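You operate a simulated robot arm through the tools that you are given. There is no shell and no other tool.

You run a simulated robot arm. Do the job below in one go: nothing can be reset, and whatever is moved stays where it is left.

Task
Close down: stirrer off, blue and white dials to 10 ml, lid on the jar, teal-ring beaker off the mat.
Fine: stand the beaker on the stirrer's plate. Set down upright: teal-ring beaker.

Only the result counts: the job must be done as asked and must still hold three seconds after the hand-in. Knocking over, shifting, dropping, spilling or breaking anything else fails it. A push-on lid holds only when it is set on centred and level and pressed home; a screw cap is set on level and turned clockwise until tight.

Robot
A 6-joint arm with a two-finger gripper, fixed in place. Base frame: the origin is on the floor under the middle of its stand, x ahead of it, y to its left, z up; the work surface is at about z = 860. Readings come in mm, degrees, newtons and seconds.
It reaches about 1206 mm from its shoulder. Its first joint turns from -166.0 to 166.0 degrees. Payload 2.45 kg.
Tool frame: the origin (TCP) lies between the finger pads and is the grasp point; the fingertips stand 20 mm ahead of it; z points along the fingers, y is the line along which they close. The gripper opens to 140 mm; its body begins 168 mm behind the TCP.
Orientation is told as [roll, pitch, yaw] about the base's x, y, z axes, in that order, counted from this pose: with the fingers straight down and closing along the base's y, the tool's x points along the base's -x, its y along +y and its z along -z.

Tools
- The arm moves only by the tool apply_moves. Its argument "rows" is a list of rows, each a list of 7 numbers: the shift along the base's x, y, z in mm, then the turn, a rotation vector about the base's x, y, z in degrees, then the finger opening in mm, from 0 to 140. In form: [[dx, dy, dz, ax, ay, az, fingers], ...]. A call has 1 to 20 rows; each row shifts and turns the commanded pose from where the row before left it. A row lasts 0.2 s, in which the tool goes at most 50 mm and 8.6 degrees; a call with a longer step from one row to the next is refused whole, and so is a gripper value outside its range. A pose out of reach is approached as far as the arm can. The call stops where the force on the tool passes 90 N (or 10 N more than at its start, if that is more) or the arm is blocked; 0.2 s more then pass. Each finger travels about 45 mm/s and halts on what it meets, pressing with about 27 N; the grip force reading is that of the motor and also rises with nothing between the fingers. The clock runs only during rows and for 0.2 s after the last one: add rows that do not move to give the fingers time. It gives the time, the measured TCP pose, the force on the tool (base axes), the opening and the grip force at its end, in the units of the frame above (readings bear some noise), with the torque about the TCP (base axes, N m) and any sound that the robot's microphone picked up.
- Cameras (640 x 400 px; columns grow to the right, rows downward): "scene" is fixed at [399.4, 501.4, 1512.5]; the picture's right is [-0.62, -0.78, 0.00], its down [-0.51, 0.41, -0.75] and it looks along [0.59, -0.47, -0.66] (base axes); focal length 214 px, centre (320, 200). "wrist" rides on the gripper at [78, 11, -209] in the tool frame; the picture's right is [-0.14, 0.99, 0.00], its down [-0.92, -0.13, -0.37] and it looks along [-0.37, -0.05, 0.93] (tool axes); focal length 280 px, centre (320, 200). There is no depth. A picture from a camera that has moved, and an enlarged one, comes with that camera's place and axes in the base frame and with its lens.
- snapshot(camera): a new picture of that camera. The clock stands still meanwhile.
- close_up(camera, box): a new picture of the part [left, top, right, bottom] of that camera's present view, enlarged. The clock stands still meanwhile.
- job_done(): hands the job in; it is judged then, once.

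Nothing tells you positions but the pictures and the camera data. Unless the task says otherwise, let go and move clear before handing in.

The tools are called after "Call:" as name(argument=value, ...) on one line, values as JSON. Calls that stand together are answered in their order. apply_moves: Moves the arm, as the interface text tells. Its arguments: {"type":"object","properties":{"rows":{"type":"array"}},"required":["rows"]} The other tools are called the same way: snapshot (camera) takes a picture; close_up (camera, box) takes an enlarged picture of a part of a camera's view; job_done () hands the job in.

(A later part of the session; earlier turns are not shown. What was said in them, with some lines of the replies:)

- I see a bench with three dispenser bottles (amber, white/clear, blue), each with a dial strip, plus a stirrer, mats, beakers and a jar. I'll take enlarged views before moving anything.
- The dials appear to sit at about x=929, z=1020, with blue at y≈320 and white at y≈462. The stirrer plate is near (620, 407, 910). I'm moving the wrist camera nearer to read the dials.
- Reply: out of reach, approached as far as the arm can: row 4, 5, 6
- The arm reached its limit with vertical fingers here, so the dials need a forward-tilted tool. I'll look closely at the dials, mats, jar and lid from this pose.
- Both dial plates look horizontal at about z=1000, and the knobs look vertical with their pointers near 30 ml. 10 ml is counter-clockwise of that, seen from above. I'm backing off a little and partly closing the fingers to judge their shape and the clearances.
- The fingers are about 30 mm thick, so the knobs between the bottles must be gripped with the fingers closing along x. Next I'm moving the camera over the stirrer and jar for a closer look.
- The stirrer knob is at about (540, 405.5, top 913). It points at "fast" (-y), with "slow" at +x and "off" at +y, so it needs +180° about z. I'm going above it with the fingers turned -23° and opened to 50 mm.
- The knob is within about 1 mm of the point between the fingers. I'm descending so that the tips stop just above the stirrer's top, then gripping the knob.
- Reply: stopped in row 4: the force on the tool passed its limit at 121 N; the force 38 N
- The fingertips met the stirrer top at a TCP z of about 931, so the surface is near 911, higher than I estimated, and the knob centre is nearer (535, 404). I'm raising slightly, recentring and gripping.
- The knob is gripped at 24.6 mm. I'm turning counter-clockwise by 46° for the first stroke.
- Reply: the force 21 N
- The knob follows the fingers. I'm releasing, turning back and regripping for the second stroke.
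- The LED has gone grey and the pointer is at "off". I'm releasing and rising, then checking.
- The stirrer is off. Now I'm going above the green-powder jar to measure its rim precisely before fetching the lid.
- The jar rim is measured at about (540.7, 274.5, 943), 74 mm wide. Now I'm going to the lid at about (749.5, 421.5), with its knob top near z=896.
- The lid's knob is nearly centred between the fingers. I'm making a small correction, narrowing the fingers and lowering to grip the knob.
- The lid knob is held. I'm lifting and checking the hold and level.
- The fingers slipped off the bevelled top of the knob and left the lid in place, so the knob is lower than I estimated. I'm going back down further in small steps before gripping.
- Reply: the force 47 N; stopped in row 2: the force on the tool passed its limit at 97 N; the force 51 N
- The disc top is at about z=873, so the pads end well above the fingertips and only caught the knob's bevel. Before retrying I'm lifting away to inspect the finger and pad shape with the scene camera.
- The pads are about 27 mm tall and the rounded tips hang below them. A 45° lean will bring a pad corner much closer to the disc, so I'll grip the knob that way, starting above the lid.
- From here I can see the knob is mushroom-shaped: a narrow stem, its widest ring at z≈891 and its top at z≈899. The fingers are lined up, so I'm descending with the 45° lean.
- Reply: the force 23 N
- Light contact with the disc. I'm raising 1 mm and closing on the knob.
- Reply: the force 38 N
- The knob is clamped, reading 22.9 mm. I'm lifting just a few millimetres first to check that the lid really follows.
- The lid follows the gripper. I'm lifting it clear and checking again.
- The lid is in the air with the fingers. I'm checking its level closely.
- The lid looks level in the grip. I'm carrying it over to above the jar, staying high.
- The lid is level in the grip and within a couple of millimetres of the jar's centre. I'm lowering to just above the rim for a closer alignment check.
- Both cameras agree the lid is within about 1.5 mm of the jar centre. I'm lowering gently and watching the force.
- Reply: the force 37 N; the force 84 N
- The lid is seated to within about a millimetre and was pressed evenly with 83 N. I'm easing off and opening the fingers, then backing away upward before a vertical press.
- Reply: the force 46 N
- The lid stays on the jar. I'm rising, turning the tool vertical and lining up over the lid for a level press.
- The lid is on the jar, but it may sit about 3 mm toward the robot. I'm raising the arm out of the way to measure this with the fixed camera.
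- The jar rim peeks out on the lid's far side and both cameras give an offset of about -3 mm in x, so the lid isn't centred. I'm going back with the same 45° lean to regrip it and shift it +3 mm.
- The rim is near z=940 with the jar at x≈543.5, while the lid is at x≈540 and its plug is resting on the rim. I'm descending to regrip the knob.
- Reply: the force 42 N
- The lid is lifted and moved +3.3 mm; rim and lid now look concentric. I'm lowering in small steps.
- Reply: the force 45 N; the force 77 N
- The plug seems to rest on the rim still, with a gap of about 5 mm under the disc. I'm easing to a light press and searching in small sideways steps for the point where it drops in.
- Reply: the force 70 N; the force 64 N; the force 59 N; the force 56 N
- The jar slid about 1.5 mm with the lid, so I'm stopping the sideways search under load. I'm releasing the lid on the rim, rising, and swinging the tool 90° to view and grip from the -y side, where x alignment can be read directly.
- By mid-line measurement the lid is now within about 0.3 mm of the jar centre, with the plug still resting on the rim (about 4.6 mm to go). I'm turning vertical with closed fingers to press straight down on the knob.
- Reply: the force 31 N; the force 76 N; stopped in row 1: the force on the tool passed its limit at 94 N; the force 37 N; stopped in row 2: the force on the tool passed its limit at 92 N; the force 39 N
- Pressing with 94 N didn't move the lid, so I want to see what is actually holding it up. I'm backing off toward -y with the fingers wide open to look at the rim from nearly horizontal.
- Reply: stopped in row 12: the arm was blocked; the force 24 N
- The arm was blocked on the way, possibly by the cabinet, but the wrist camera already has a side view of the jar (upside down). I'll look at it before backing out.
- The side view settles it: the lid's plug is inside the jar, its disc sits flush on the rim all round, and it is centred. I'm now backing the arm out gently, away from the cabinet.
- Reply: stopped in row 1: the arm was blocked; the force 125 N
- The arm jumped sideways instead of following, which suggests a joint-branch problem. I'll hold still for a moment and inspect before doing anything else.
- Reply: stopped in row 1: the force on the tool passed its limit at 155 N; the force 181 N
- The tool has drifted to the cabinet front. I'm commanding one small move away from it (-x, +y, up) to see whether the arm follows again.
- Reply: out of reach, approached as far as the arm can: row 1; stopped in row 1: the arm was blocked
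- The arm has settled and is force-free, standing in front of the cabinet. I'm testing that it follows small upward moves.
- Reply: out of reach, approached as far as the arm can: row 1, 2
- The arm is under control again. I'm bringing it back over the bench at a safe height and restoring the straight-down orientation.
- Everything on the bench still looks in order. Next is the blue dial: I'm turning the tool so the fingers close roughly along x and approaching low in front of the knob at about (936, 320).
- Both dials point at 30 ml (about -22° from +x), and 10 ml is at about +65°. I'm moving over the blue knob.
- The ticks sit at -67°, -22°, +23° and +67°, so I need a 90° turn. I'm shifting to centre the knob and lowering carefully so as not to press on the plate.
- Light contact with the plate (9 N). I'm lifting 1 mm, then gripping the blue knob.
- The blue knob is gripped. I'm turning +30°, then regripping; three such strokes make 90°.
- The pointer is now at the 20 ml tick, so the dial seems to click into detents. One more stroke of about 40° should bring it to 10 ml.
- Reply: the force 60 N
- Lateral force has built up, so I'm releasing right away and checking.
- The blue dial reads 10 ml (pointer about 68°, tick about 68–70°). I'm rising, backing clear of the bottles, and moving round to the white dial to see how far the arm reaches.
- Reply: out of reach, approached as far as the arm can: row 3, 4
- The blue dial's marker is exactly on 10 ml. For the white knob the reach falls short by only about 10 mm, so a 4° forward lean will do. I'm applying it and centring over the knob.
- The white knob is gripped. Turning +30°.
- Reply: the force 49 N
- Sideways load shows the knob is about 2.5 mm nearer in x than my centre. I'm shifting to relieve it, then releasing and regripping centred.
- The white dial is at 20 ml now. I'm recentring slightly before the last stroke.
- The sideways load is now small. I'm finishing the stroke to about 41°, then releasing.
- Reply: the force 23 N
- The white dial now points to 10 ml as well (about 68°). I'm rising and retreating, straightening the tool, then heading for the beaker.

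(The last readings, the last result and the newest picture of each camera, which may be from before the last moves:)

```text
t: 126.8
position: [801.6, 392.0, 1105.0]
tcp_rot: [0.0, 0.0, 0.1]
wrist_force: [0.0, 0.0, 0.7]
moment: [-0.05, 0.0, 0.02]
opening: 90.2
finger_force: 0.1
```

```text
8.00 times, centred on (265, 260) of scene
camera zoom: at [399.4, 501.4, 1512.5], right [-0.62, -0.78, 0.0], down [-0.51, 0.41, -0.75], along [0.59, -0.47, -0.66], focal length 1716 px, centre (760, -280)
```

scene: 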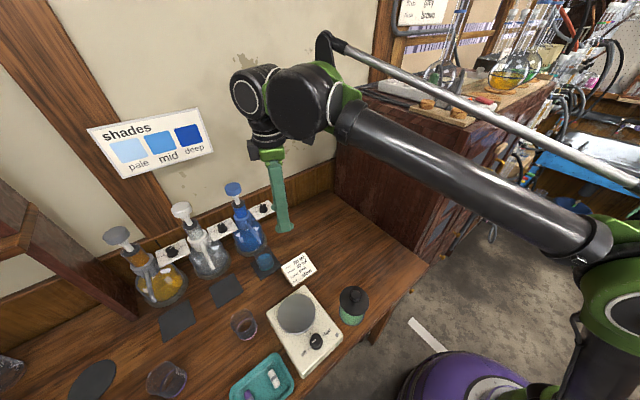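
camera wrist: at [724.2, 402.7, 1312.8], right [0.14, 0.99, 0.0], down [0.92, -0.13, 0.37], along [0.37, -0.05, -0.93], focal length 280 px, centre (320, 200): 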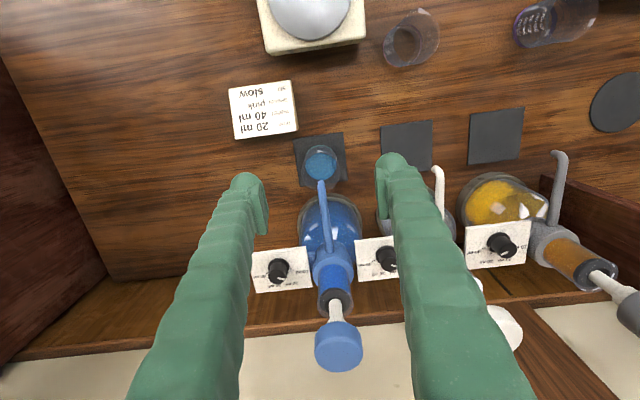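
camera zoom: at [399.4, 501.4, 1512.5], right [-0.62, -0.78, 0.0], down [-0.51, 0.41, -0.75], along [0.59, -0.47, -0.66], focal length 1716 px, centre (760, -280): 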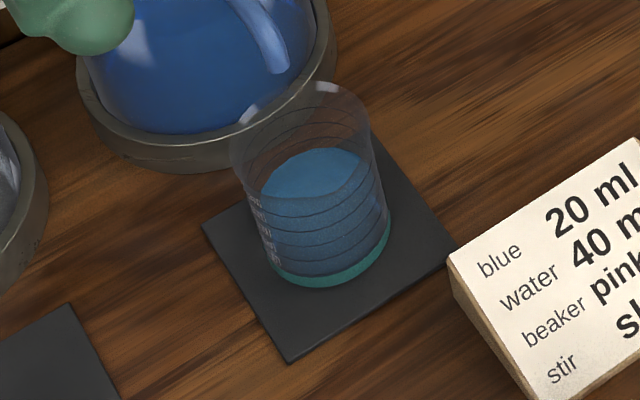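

Both dials read 10 ml. The beaker is at about (831, 390), 53 mm wide with its rim near z=940, and the spout tip is about 40 mm above it. I'm going over it with the fingers either side, straddling the spout.

Call:
apply_moves(rows=[[10, -1, -10, 0, 0, 0, 90], [10, -1, -10, 0, 0, 0, 90], [9.5, 0, -20, 0, 0, 0, 90], [0, 0, -30, 0, 0, 0, 90], [0, 0, -30, 0, 0, 0, 90], [0, 0, 0, 0, 0, 0, 90]])

Call:
snapshot(camera="wrist")

Call:
close_up(camera="scene", box=[200, 170, 320, 290])

```text
t: 128.2
position: [830.8, 391.2, 1003.8]
tcp_rot: [0.0, -0.1, 0.2]
wrist_force: [0.7, 0.3, -0.3]
moment: [0.01, -0.01, -0.01]
opening: 90.1
finger_force: 0.2
```

```text
taken
camera wrist: at [753.4, 400.5, 1212.8], right [0.13, 0.99, 0.0], down [0.92, -0.12, 0.37], along [0.37, -0.05, -0.93], focal length 280 px, centre (320, 200)
```

wrist: 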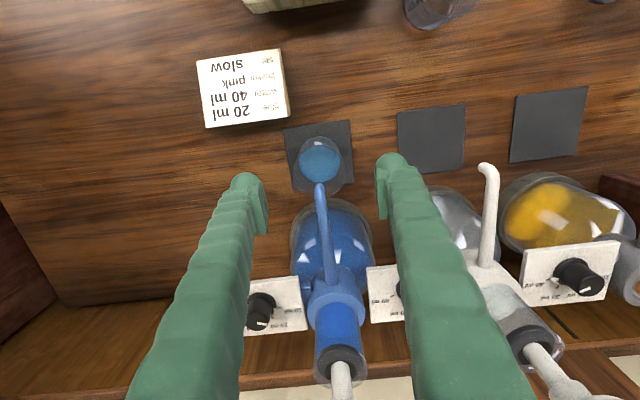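

```text
3.33 times, centred on (260, 230) of scene
camera zoom: at [399.4, 501.4, 1512.5], right [-0.62, -0.78, 0.0], down [-0.51, 0.41, -0.75], along [0.59, -0.47, -0.66], focal length 715 px, centre (520, 100)
```

zoom: 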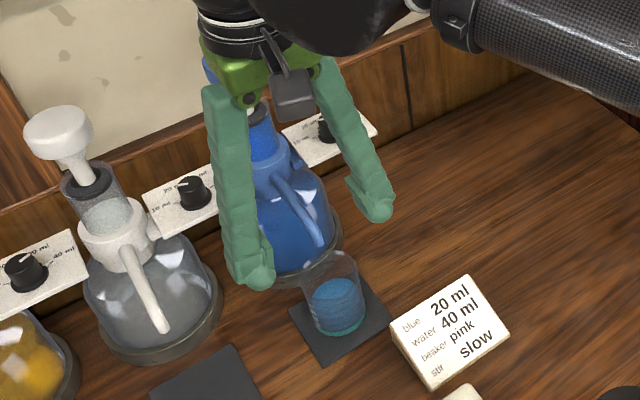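

Call:
close_up(camera="wrist", box=[260, 110, 380, 210])

```text
4.00 times, centred on (320, 160) of wrist
camera zoom: at [753.4, 400.5, 1212.8], right [0.13, 0.99, 0.0], down [0.92, -0.12, 0.37], along [0.37, -0.05, -0.93], focal length 1122 px, centre (320, 360)
```

zoom: 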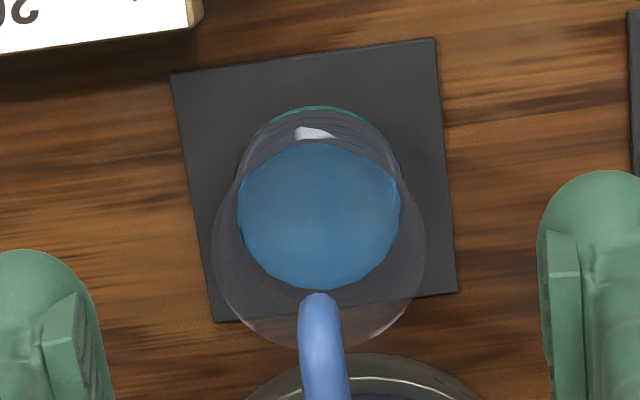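

The beaker is centred between the fingers. I'm descending to grip height.

Call:
apply_moves(rows=[[0, -0.5, -30, 0, 0, 0, 90], [0, -0.5, -30, 0, 0, 0, 90], [0, 0, -25, 0, 0, 0, 90], [0, 0, -12, 0, 0, 0, 90], [0, 0, 0, 0, 0, 0, 90]])

Call:
snapshot(camera="wrist")

Call:
close_up(camera="scene", box=[200, 190, 320, 300])

```text
t: 129.4
position: [830.4, 389.2, 907.9]
tcp_rot: [-0.1, -0.1, 0.2]
wrist_force: [1.1, -0.2, 0.8]
moment: [-0.01, 0.0, 0.01]
opening: 90.3
finger_force: 0.1
```

```text
taken
camera wrist: at [753.3, 399.6, 1115.3], right [0.13, 0.99, 0.0], down [0.92, -0.12, 0.37], along [0.37, -0.05, -0.93], focal length 280 px, centre (320, 200)
```

wrist: 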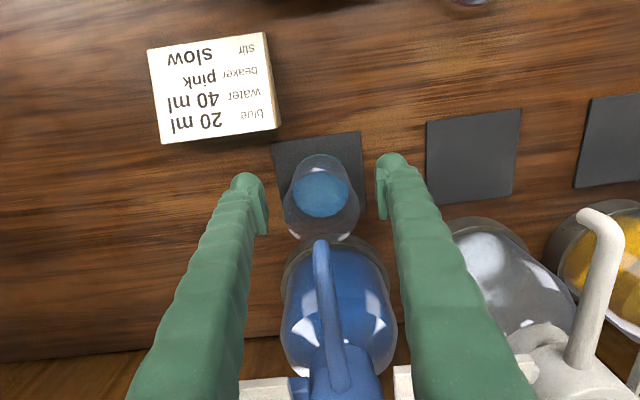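

```text
3.64 times, centred on (260, 245) of scene
camera zoom: at [399.4, 501.4, 1512.5], right [-0.62, -0.78, 0.0], down [-0.51, 0.41, -0.75], along [0.59, -0.47, -0.66], focal length 780 px, centre (538, 36)
```

zoom: 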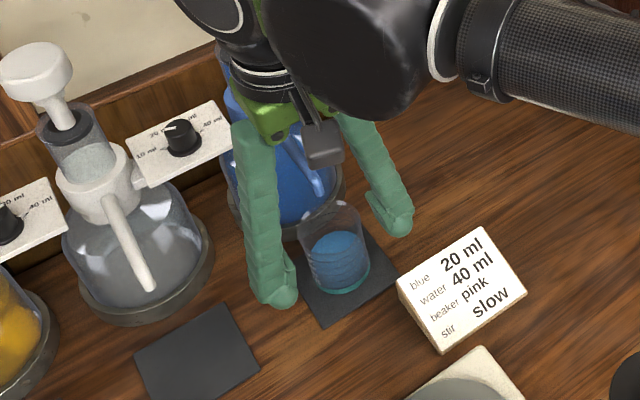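

Call:
apply_moves(rows=[[0, 0, 0, 0, 0, 0, 70], [0, 0, 0, 0, 0, 0, 60], [0, 0, 0, 0, 0, 0, 50], [0, 0, 0, 0, 0, 0, 46], [0, 0, 0, 0, 0, 0, 46], [0, 0, 0, 0, 0, 0, 46]])

Call:
close_up(camera="wrist", box=[250, 120, 400, 250])

Call:
close_up(camera="scene", box=[220, 220, 310, 290])

```text
t: 130.8
position: [831.4, 390.4, 907.5]
tcp_rot: [0.0, 0.0, 0.2]
wrist_force: [-0.5, 0.9, 0.7]
moment: [-0.04, 0.02, -0.02]
opening: 51.6
finger_force: 26.9
```

```text
3.08 times, centred on (325, 185) of wrist
camera zoom: at [753.3, 399.6, 1115.5], right [0.13, 0.99, 0.0], down [0.92, -0.12, 0.37], along [0.37, -0.05, -0.93], focal length 863 px, centre (305, 246)
```

zoom: 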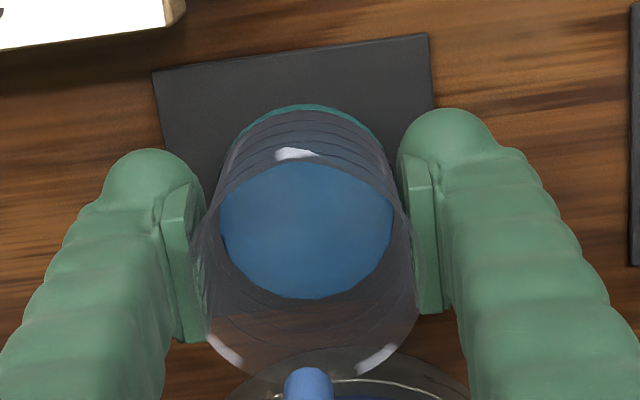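

```text
5.71 times, centred on (265, 255) of scene
camera zoom: at [399.4, 501.4, 1512.5], right [-0.62, -0.78, 0.0], down [-0.51, 0.41, -0.75], along [0.59, -0.47, -0.66], focal length 1226 px, centre (634, -114)
```

zoom: 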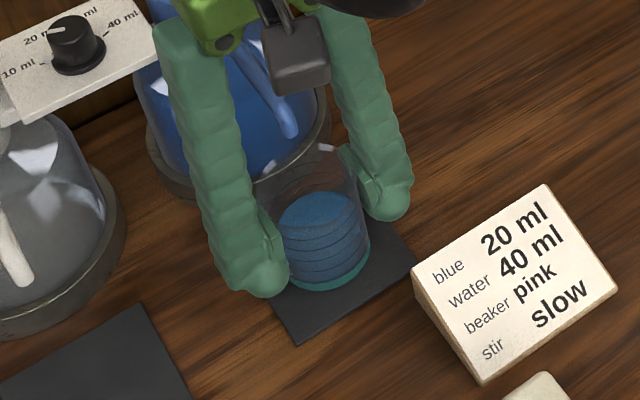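

The beaker is held at 51.6 mm. I'm lifting gently by 15 mm, which stays below the spout.

Call:
apply_moves(rows=[[0, 0, 2, 0, 0, 0, 44], [0, 0, 3, 0, 0, 0, 44], [0, 0, 4, 0, 0, 0, 44], [0, 0, 4, 0, 0, 0, 44], [0, 0, 2, 0, 0, 0, 44], [0, 0, 0, 0, 0, 0, 44]])

Call:
close_up(camera="wrist", box=[250, 120, 400, 250])

Call:
close_up(camera="scene", box=[220, 220, 310, 290])

```text
t: 132.2
position: [831.1, 389.7, 921.5]
tcp_rot: [0.0, 0.1, 0.2]
wrist_force: [0.3, -0.3, -0.5]
moment: [0.02, -0.02, 0.0]
opening: 51.1
finger_force: 27.3
```

```text
3.08 times, centred on (325, 185) of wrist
camera zoom: at [753.4, 400.0, 1130.2], right [0.13, 0.99, 0.0], down [0.92, -0.12, 0.37], along [0.37, -0.05, -0.93], focal length 863 px, centre (305, 246)
```

zoom: 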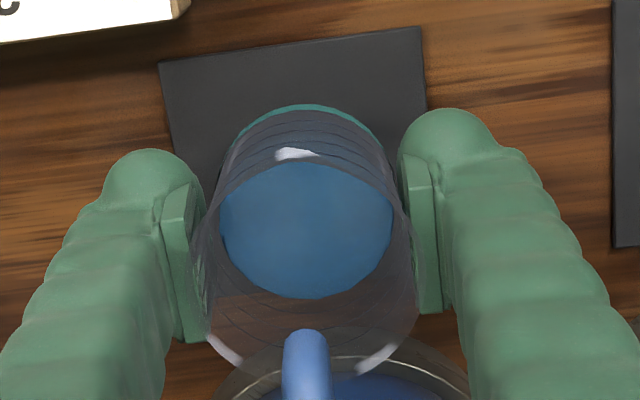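

```text
5.71 times, centred on (265, 255) of scene
camera zoom: at [399.4, 501.4, 1512.5], right [-0.62, -0.78, 0.0], down [-0.51, 0.41, -0.75], along [0.59, -0.47, -0.66], focal length 1226 px, centre (634, -114)
```

zoom: 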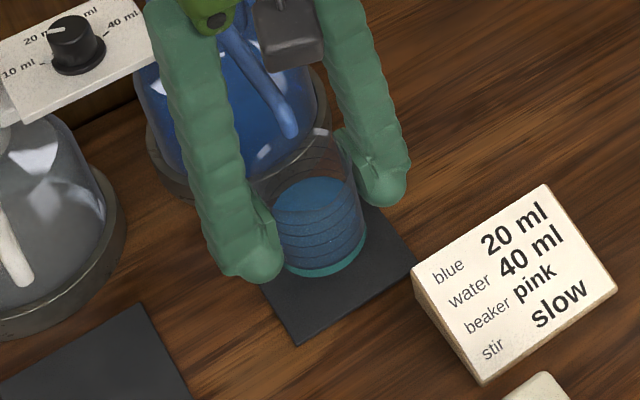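

Lifted cleanly. To keep clear of the note block, I'm moving back (-x) with a small +y shift until the beaker is out from under the spout, then rising.

Call:
apply_moves(rows=[[0, 0, 3, 0, 0, 0, 44], [-2, 1, 2, 0, 0, 0, 44], [-5, 1.5, 0, 0, 0, 0, 44], [-7, 1.5, 0, 0, 0, 0, 44], [-8, 1.5, 1, 0, 0, 0, 44], [-8, 1, 2, 0, 0, 0, 44], [-6, 0.5, 3, 0, 0, 0, 44], [-3, 0, 4, 0, 0, 0, 44], [0, 0, 3, 0, 0, 0, 44], [0, 0, 0, 0, 0, 0, 44]])

Call:
snapshot(camera="wrist")

Call:
close_up(camera="scene", box=[210, 210, 320, 300])

```text
t: 134.4
position: [793.5, 397.5, 940.5]
tcp_rot: [0.0, -0.1, 0.2]
wrist_force: [-0.5, -0.6, -1.0]
moment: [0.03, 0.0, 0.02]
opening: 51.1
finger_force: 27.3
```

```text
taken
camera wrist: at [715.0, 407.4, 1148.0], right [0.13, 0.99, 0.0], down [0.92, -0.12, 0.37], along [0.37, -0.05, -0.93], focal length 280 px, centre (320, 200)
```

wrist: 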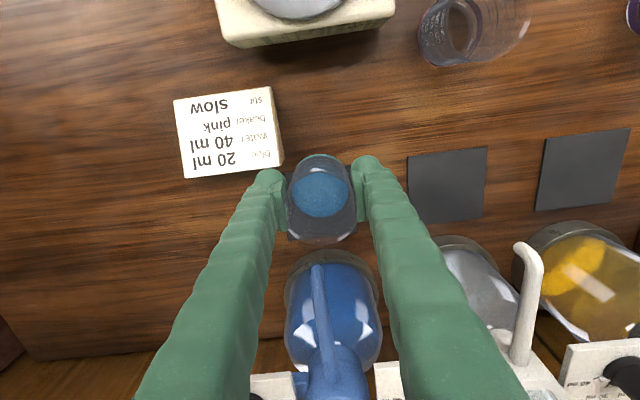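

```text
4.44 times, centred on (265, 255) of scene
camera zoom: at [399.4, 501.4, 1512.5], right [-0.62, -0.78, 0.0], down [-0.51, 0.41, -0.75], along [0.59, -0.47, -0.66], focal length 953 px, centre (564, -44)
```

zoom: 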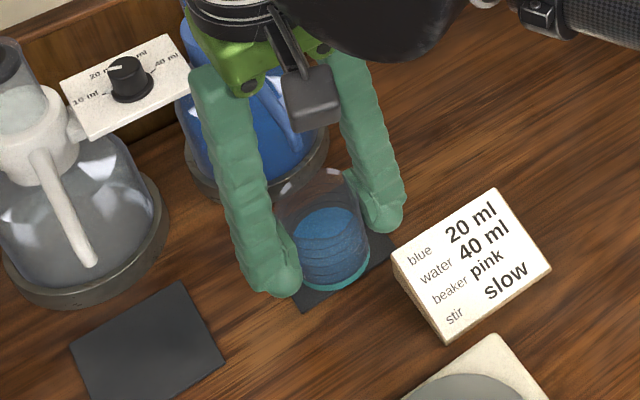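

The beaker is clear of the spout. I'm moving back a little more, rising, then carrying it smoothly to above the stirrer plate.

Call:
apply_moves(rows=[[-4, 0, 2, 0, 0, 0, 44], [-8, 0, 5, 0, 0, 0, 44], [-10, 0, 10, 0, 0, 0, 44], [-12, 0, 14, 0, 0, 0, 44], [-15, 1, 14, 0, 0, 0, 44], [-20, 1, 10, 0, 0, 0, 44], [-22, 1, 5, 0, 0, 0, 44], [-22, 1, 0, 0, 0, 0, 44], [-20, 1, 0, 0, 0, 0, 44], [-16, 1, 0, 0, 0, 0, 44], [-12, 1, 0, 0, 0, 0, 44], [-8, 1, 0, 0, 0, 0, 44], [-4, 0.5, 0, 0, 0, 0, 44], [0, 0, 0, 0, 0, 0, 44]])

Call:
snapshot(camera="wrist")

Call:
close_up(camera="scene", box=[220, 220, 380, 370])

```text
t: 137.4
position: [620.4, 405.3, 1001.5]
tcp_rot: [0.0, -0.2, 0.2]
wrist_force: [0.5, -0.3, -1.2]
moment: [-0.01, 0.03, 0.01]
opening: 51.6
finger_force: 26.9
```

```text
taken
camera wrist: at [542.0, 414.9, 1209.3], right [0.13, 0.99, 0.0], down [0.92, -0.12, 0.37], along [0.37, -0.05, -0.93], focal length 280 px, centre (320, 200)
```

wrist: 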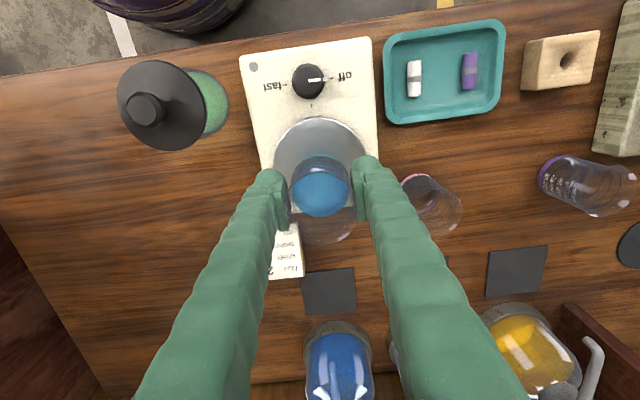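

```text
2.67 times, centred on (300, 295) of scene
camera zoom: at [399.4, 501.4, 1512.5], right [-0.62, -0.78, 0.0], down [-0.51, 0.41, -0.75], along [0.59, -0.47, -0.66], focal length 572 px, centre (373, -53)
```

zoom: 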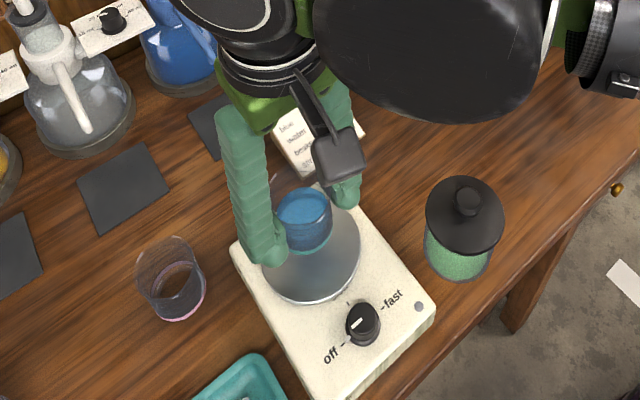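

Centred over the plate within a few millimetres. I'm lowering slowly to contact.

Call:
apply_moves(rows=[[-1, 0.5, -5, 0, 0, 0, 44], [-1, 0.5, -8, 0, 0, 0, 44], [0, 0, -7, 0, 0, 0, 44], [0, 0, -4, 0, 0, 0, 44], [0, 0, -2, 0, 0, 0, 44], [0, 0, 0, 0, 0, 0, 44]])

Call:
close_up(camera="scene", box=[260, 260, 340, 340])

Call:
close_up(camera="wrist", box=[240, 90, 400, 250])

```text
t: 138.8
position: [617.1, 406.0, 975.2]
tcp_rot: [0.0, -0.1, 0.2]
wrist_force: [-0.2, 0.2, -0.7]
moment: [0.01, 0.03, -0.01]
opening: 51.3
finger_force: 27.4
```

```text
5.00 times, centred on (300, 300) of scene
camera zoom: at [399.4, 501.4, 1512.5], right [-0.62, -0.78, 0.0], down [-0.51, 0.41, -0.75], along [0.59, -0.47, -0.66], focal length 1072 px, centre (420, -300)
```

zoom: 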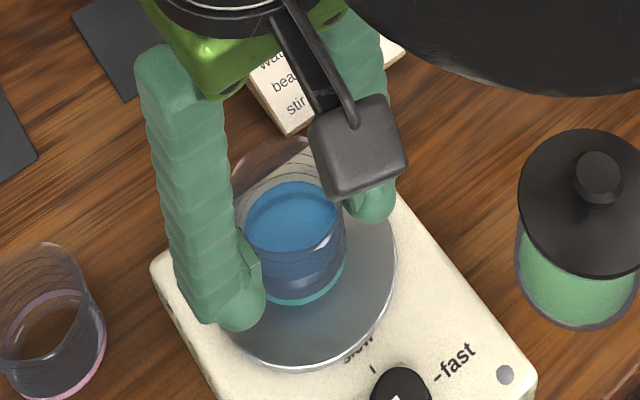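

```text
2.50 times, centred on (320, 170) of wrist
camera zoom: at [539.9, 416.6, 1182.0], right [0.13, 0.99, 0.0], down [0.92, -0.12, 0.37], along [0.37, -0.05, -0.93], focal length 701 px, centre (320, 275)
```

zoom: 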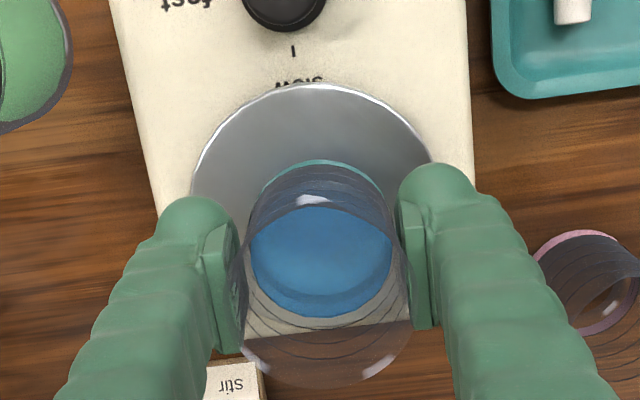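

Call:
apply_moves(rows=[[0, 0, -2, 0, 0, 0, 44], [0, 0, -2, 0, 0, 0, 44], [0, 0, -1.5, 0, 0, 0, 44], [0, 0, 0, 0, 0, 0, 44]])

Call:
apply_moves(rows=[[0, 0, -1.5, 0, 0, 0, 44], [0, 0, 0, 0, 0, 0, 44]])

Call:
apply_moves(rows=[[0, 0, -1, 0, 0, 0, 44], [0, 0, 0, 0, 0, 0, 44]])

Call:
apply_moves(rows=[[0, 0, -1, 0, 0, 0, 44], [0, 0, 0, 0, 0, 0, 44]])

```text
t: 139.8
position: [617.9, 406.0, 969.1]
tcp_rot: [0.0, 0.0, 0.2]
wrist_force: [-0.5, 0.7, -1.4]
moment: [0.0, -0.02, -0.02]
opening: 51.2
finger_force: 26.7
```

```text
t: 140.4
position: [616.9, 406.6, 966.4]
tcp_rot: [-0.1, -0.1, 0.1]
wrist_force: [-0.3, -0.1, -0.2]
moment: [-0.01, 0.01, -0.01]
opening: 51.3
finger_force: 27.4
```

```text
t: 141.0
position: [618.7, 407.0, 966.6]
tcp_rot: [0.0, -0.1, 0.2]
wrist_force: [1.5, 0.3, -0.8]
moment: [0.01, 0.03, 0.01]
opening: 51.2
finger_force: 27.1
```

```text
t: 141.6
position: [617.8, 406.4, 963.6]
tcp_rot: [0.1, -0.1, 0.1]
wrist_force: [-0.5, 1.0, -0.2]
moment: [0.02, 0.01, 0.01]
opening: 51.2
finger_force: 27.6
```

Call:
close_up(camera="scene", box=[265, 275, 335, 335])

Call:
apply_moves(rows=[[0, 0, -1, 0, 0, 0, 44], [0, 0, 0, 0, 0, 0, 44]])

Call:
apply_moves(rows=[[0, 0, -1, 0, 0, 0, 44], [0, 0, 0, 0, 0, 0, 44]])

Call:
apply_moves(rows=[[0, 0, -1, 0, 0, 0, 44], [0, 0, 0, 0, 0, 0, 44]])

```text
6.67 times, centred on (300, 305) of scene
camera zoom: at [399.4, 501.4, 1512.5], right [-0.62, -0.78, 0.0], down [-0.51, 0.41, -0.75], along [0.59, -0.47, -0.66], focal length 1430 px, centre (453, -500)
```

zoom: 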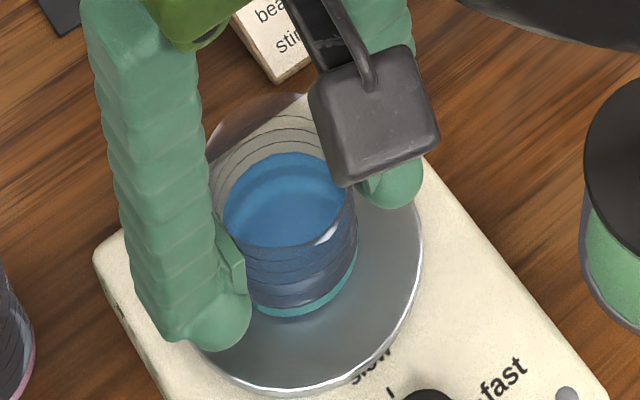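

```text
t: 142.2
position: [617.5, 404.9, 964.4]
tcp_rot: [0.0, -0.1, 0.2]
wrist_force: [-0.2, 0.1, -0.5]
moment: [0.02, 0.04, -0.03]
opening: 51.1
finger_force: 27.3
```

```text
t: 142.8
position: [618.3, 406.8, 963.2]
tcp_rot: [0.0, -0.2, 0.2]
wrist_force: [1.8, -0.4, 9.1]
moment: [-0.06, -0.08, -0.01]
opening: 51.5
finger_force: 27.1
```

```text
t: 143.4
position: [617.2, 407.1, 962.8]
tcp_rot: [-0.1, -0.2, 0.2]
wrist_force: [0.6, -0.6, 19.1]
moment: [0.01, -0.01, -0.02]
opening: 51.1
finger_force: 27.2
```

The beaker is standing on the plate. I'm easing the load and opening the fingers.

Call:
apply_moves(rows=[[0, 0, 1, 0, 0, 0, 44], [0, 0, 0, 0, 0, 0, 52], [0, 0, 0, 0, 0, 0, 56], [0, 0, 0, 0, 0, 0, 66], [0, 0, 0, 0, 0, 0, 80], [0, 0, 0, 0, 0, 0, 90], [0, 0, 0, 0, 0, 0, 90]])

Call:
close_up(camera="wrist", box=[240, 90, 400, 250])

Call:
close_up(camera="scene", box=[265, 275, 335, 335])

```text
t: 145.0
position: [618.7, 406.4, 962.1]
tcp_rot: [0.0, -0.1, 0.2]
wrist_force: [0.1, -0.5, 0.5]
moment: [0.0, 0.01, -0.01]
opening: 90.0
finger_force: 0.0
```

```text
2.50 times, centred on (320, 170) of wrist
camera zoom: at [539.4, 416.6, 1170.7], right [0.13, 0.99, 0.0], down [0.92, -0.12, 0.37], along [0.37, -0.05, -0.93], focal length 701 px, centre (320, 275)
```

zoom: 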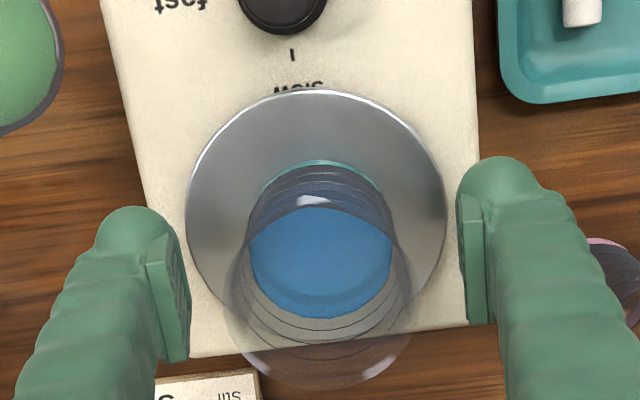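

```text
6.67 times, centred on (300, 305) of scene
camera zoom: at [399.4, 501.4, 1512.5], right [-0.62, -0.78, 0.0], down [-0.51, 0.41, -0.75], along [0.59, -0.47, -0.66], focal length 1430 px, centre (453, -500)
```

zoom: 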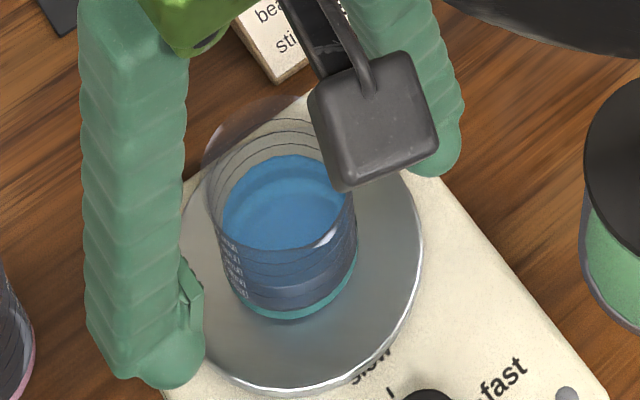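

The beaker stands upright on the plate. I'm rising straight up, clear of it, and checking the whole bench.

Call:
apply_moves(rows=[[0, 0, 5, 0, 0, 0, 90], [0, 0, 15, 0, 0, 0, 90], [0, 0, 30, 0, 0, 0, 90], [0, 0, 40, 0, 0, 0, 90], [0, 0, 40, 0, 0, 0, 90], [0, 0, 40, 0, 0, 0, 90], [0, 0, 40, 0, 0, 0, 90], [-30, -20, 20, 0, 0, 0, 90], [-30, -20, 0, 0, 0, 0, 90], [0, 0, 0, 0, 0, 0, 90]])

Call:
snapshot(camera="scene")

Call:
snapshot(camera="wrist")

```text
t: 147.2
position: [559.1, 368.5, 1193.5]
tcp_rot: [0.0, 0.0, 0.2]
wrist_force: [0.0, 0.6, 0.6]
moment: [-0.02, 0.01, 0.02]
opening: 89.9
finger_force: 0.0
```

```text
taken
```

scene: 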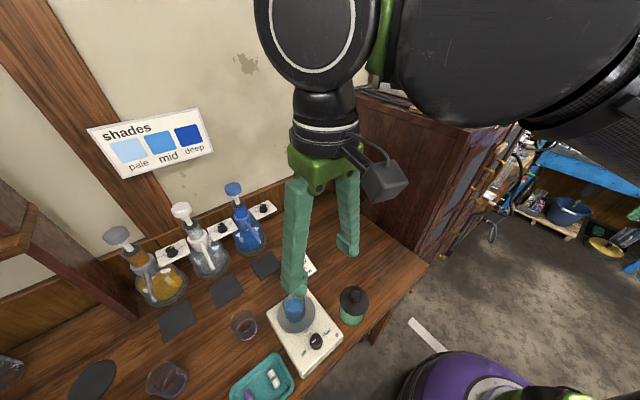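

```text
taken
camera wrist: at [479.7, 377.6, 1402.3], right [0.13, 0.99, 0.0], down [0.92, -0.12, 0.37], along [0.37, -0.05, -0.93], focal length 280 px, centre (320, 200)
```

wrist: 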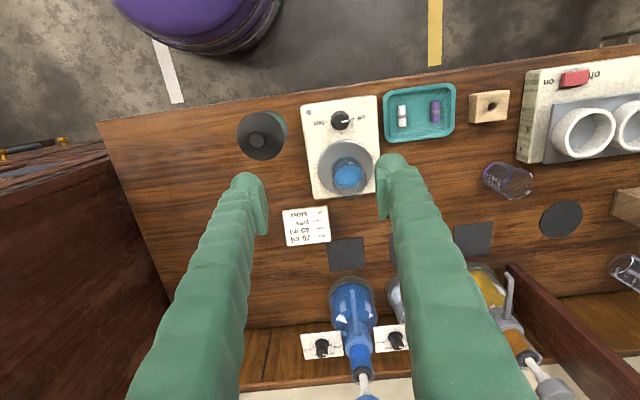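

Call:
close_up(camera="wrist", box=[290, 90, 390, 200])

Call:
close_up(camera="scene", box=[150, 190, 290, 270])

Call:
close_up(camera="scene", box=[325, 270, 375, 330])

Call:
close_up(camera="wrist", box=[230, 100, 300, 165])

```text
3.64 times, centred on (340, 145) of wrist
camera zoom: at [479.7, 377.6, 1402.3], right [0.13, 0.99, 0.0], down [0.92, -0.12, 0.37], along [0.37, -0.05, -0.93], focal length 1020 px, centre (247, 400)
```

zoom: 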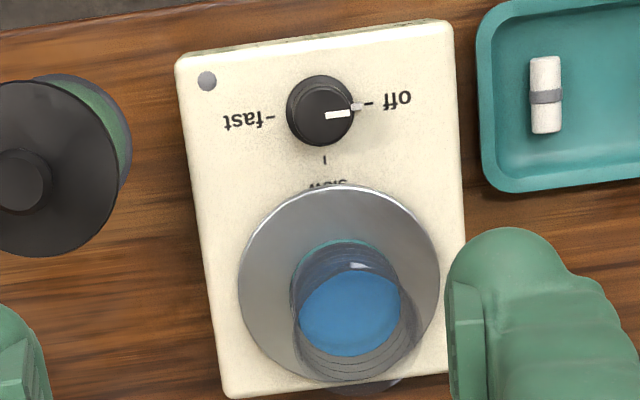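

```text
4.57 times, centred on (220, 230) of scene
camera zoom: at [399.4, 501.4, 1512.5], right [-0.62, -0.78, 0.0], down [-0.51, 0.41, -0.75], along [0.59, -0.47, -0.66], focal length 980 px, centre (777, 63)
```

zoom: 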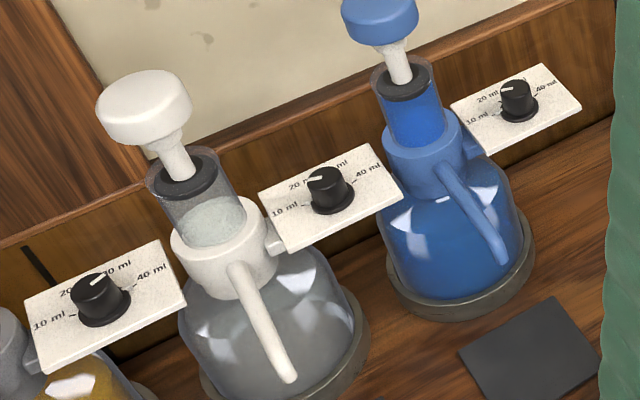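

```text
6.67 times, centred on (350, 300) of scene
camera zoom: at [399.4, 501.4, 1512.5], right [-0.62, -0.78, 0.0], down [-0.51, 0.41, -0.75], along [0.59, -0.47, -0.66], focal length 1430 px, centre (120, -467)
```

zoom: 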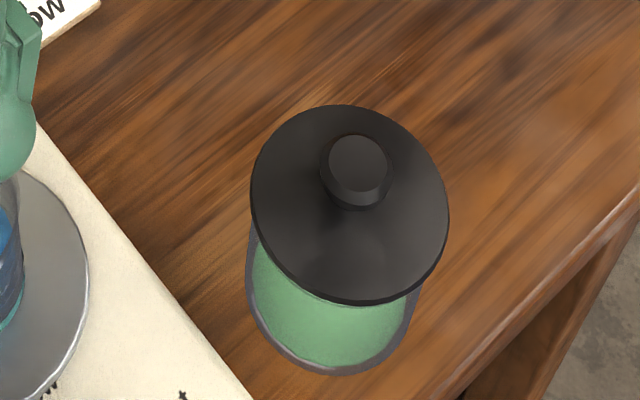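

```text
6.15 times, centred on (265, 132) of wrist
camera zoom: at [479.7, 377.6, 1402.3], right [0.13, 0.99, 0.0], down [0.92, -0.12, 0.37], along [0.37, -0.05, -0.93], focal length 1726 px, centre (658, 615)
```

zoom: 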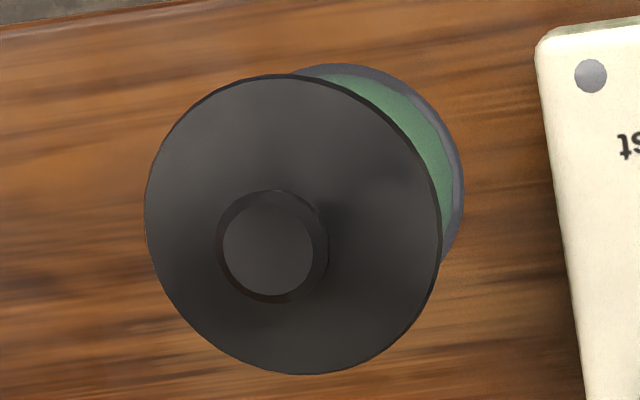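

Call:
close_up(camera="wrist", box=[295, 320, 415, 370])

Call:
close_up(camera="scene", box=[205, 210, 245, 245])

Call:
close_up(camera="scene", box=[245, 195, 285, 225])

```text
5.33 times, centred on (355, 345) of wrist
camera zoom: at [479.7, 377.6, 1402.3], right [0.13, 0.99, 0.0], down [0.92, -0.12, 0.37], along [0.37, -0.05, -0.93], focal length 1495 px, centre (133, -573)
```

zoom: 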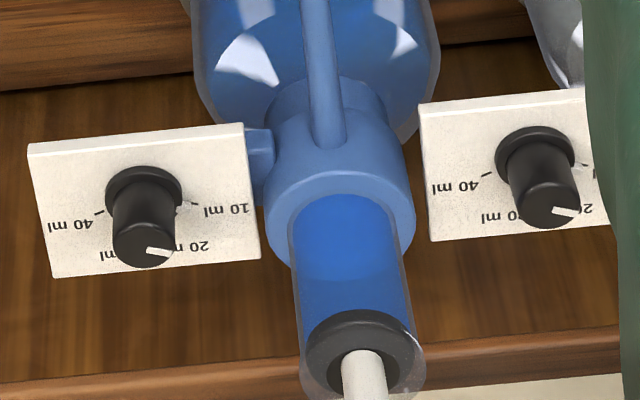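

```text
11.43 times, centred on (225, 228) of scene
camera zoom: at [399.4, 501.4, 1512.5], right [-0.62, -0.78, 0.0], down [-0.51, 0.41, -0.75], along [0.59, -0.47, -0.66], focal length 2451 px, centre (1406, -114)
```

zoom: 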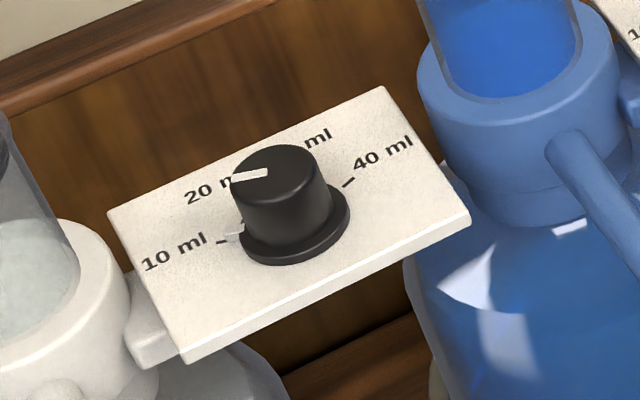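

```text
13.33 times, centred on (265, 210) of scene
camera zoom: at [399.4, 501.4, 1512.5], right [-0.62, -0.78, 0.0], down [-0.51, 0.41, -0.75], along [0.59, -0.47, -0.66], focal length 2860 px, centre (1053, 67)
```

zoom: 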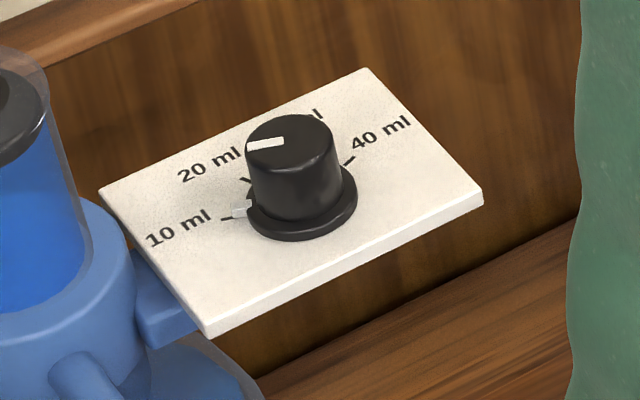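

I see all five items done:
- **Stirrer:** it is off, with the pointer on "off" and the LED dark.
- **Dials:** the blue and white markers are both on the 10 ml tick.
- **Lid:** it sits flush and centred on the jar and has been pressed down.
- **Beaker:** the teal-ring beaker stands upright on the stirrer plate, off the mat.
- **Arm:** it has let go and is clear.

The jar slid about 3 mm during lid placement, and the arm bumped the cabinet once; I saw nothing displaced there. Handing in.

Call:
job_done()

```text
The job is handed in.
```

The close-down is handed in, but I don't have the verdict. From the last pictures, all the items you asked for look done:

- **Stirrer:** off. The pointer is on "off" and the light is dark.
- **Dials:** blue and white both have their marker on the 10 ml tick.
- **Lid:** on the jar, centred, with its disc flush on the rim. I pressed it with about 94 N. It didn't sink any further and I heard no click, so "pressed home" rests on the side view showing it flush.
- **Teal-ring beaker:** standing upright on the stirrer's plate, off the mat. I saw no spill.

Some things went wrong along the way and could count against the job:

- **Jar moved:** it slid about 3 mm while I was centring the lid.
- **Cabinet bump:** the arm got out of control once and hit the cabinet front, with up to about 155 N on the tool. Nothing looked displaced in later pictures, but I did not inspect the cabinet closely.
- **Stirrer press:** the fingertips pushed down on the stirrer's top once with about 121 N. It did not appear to shift.
- **Dial turning:** the bottles took sideways loads of up to about 46 N. They did not appear to shift.
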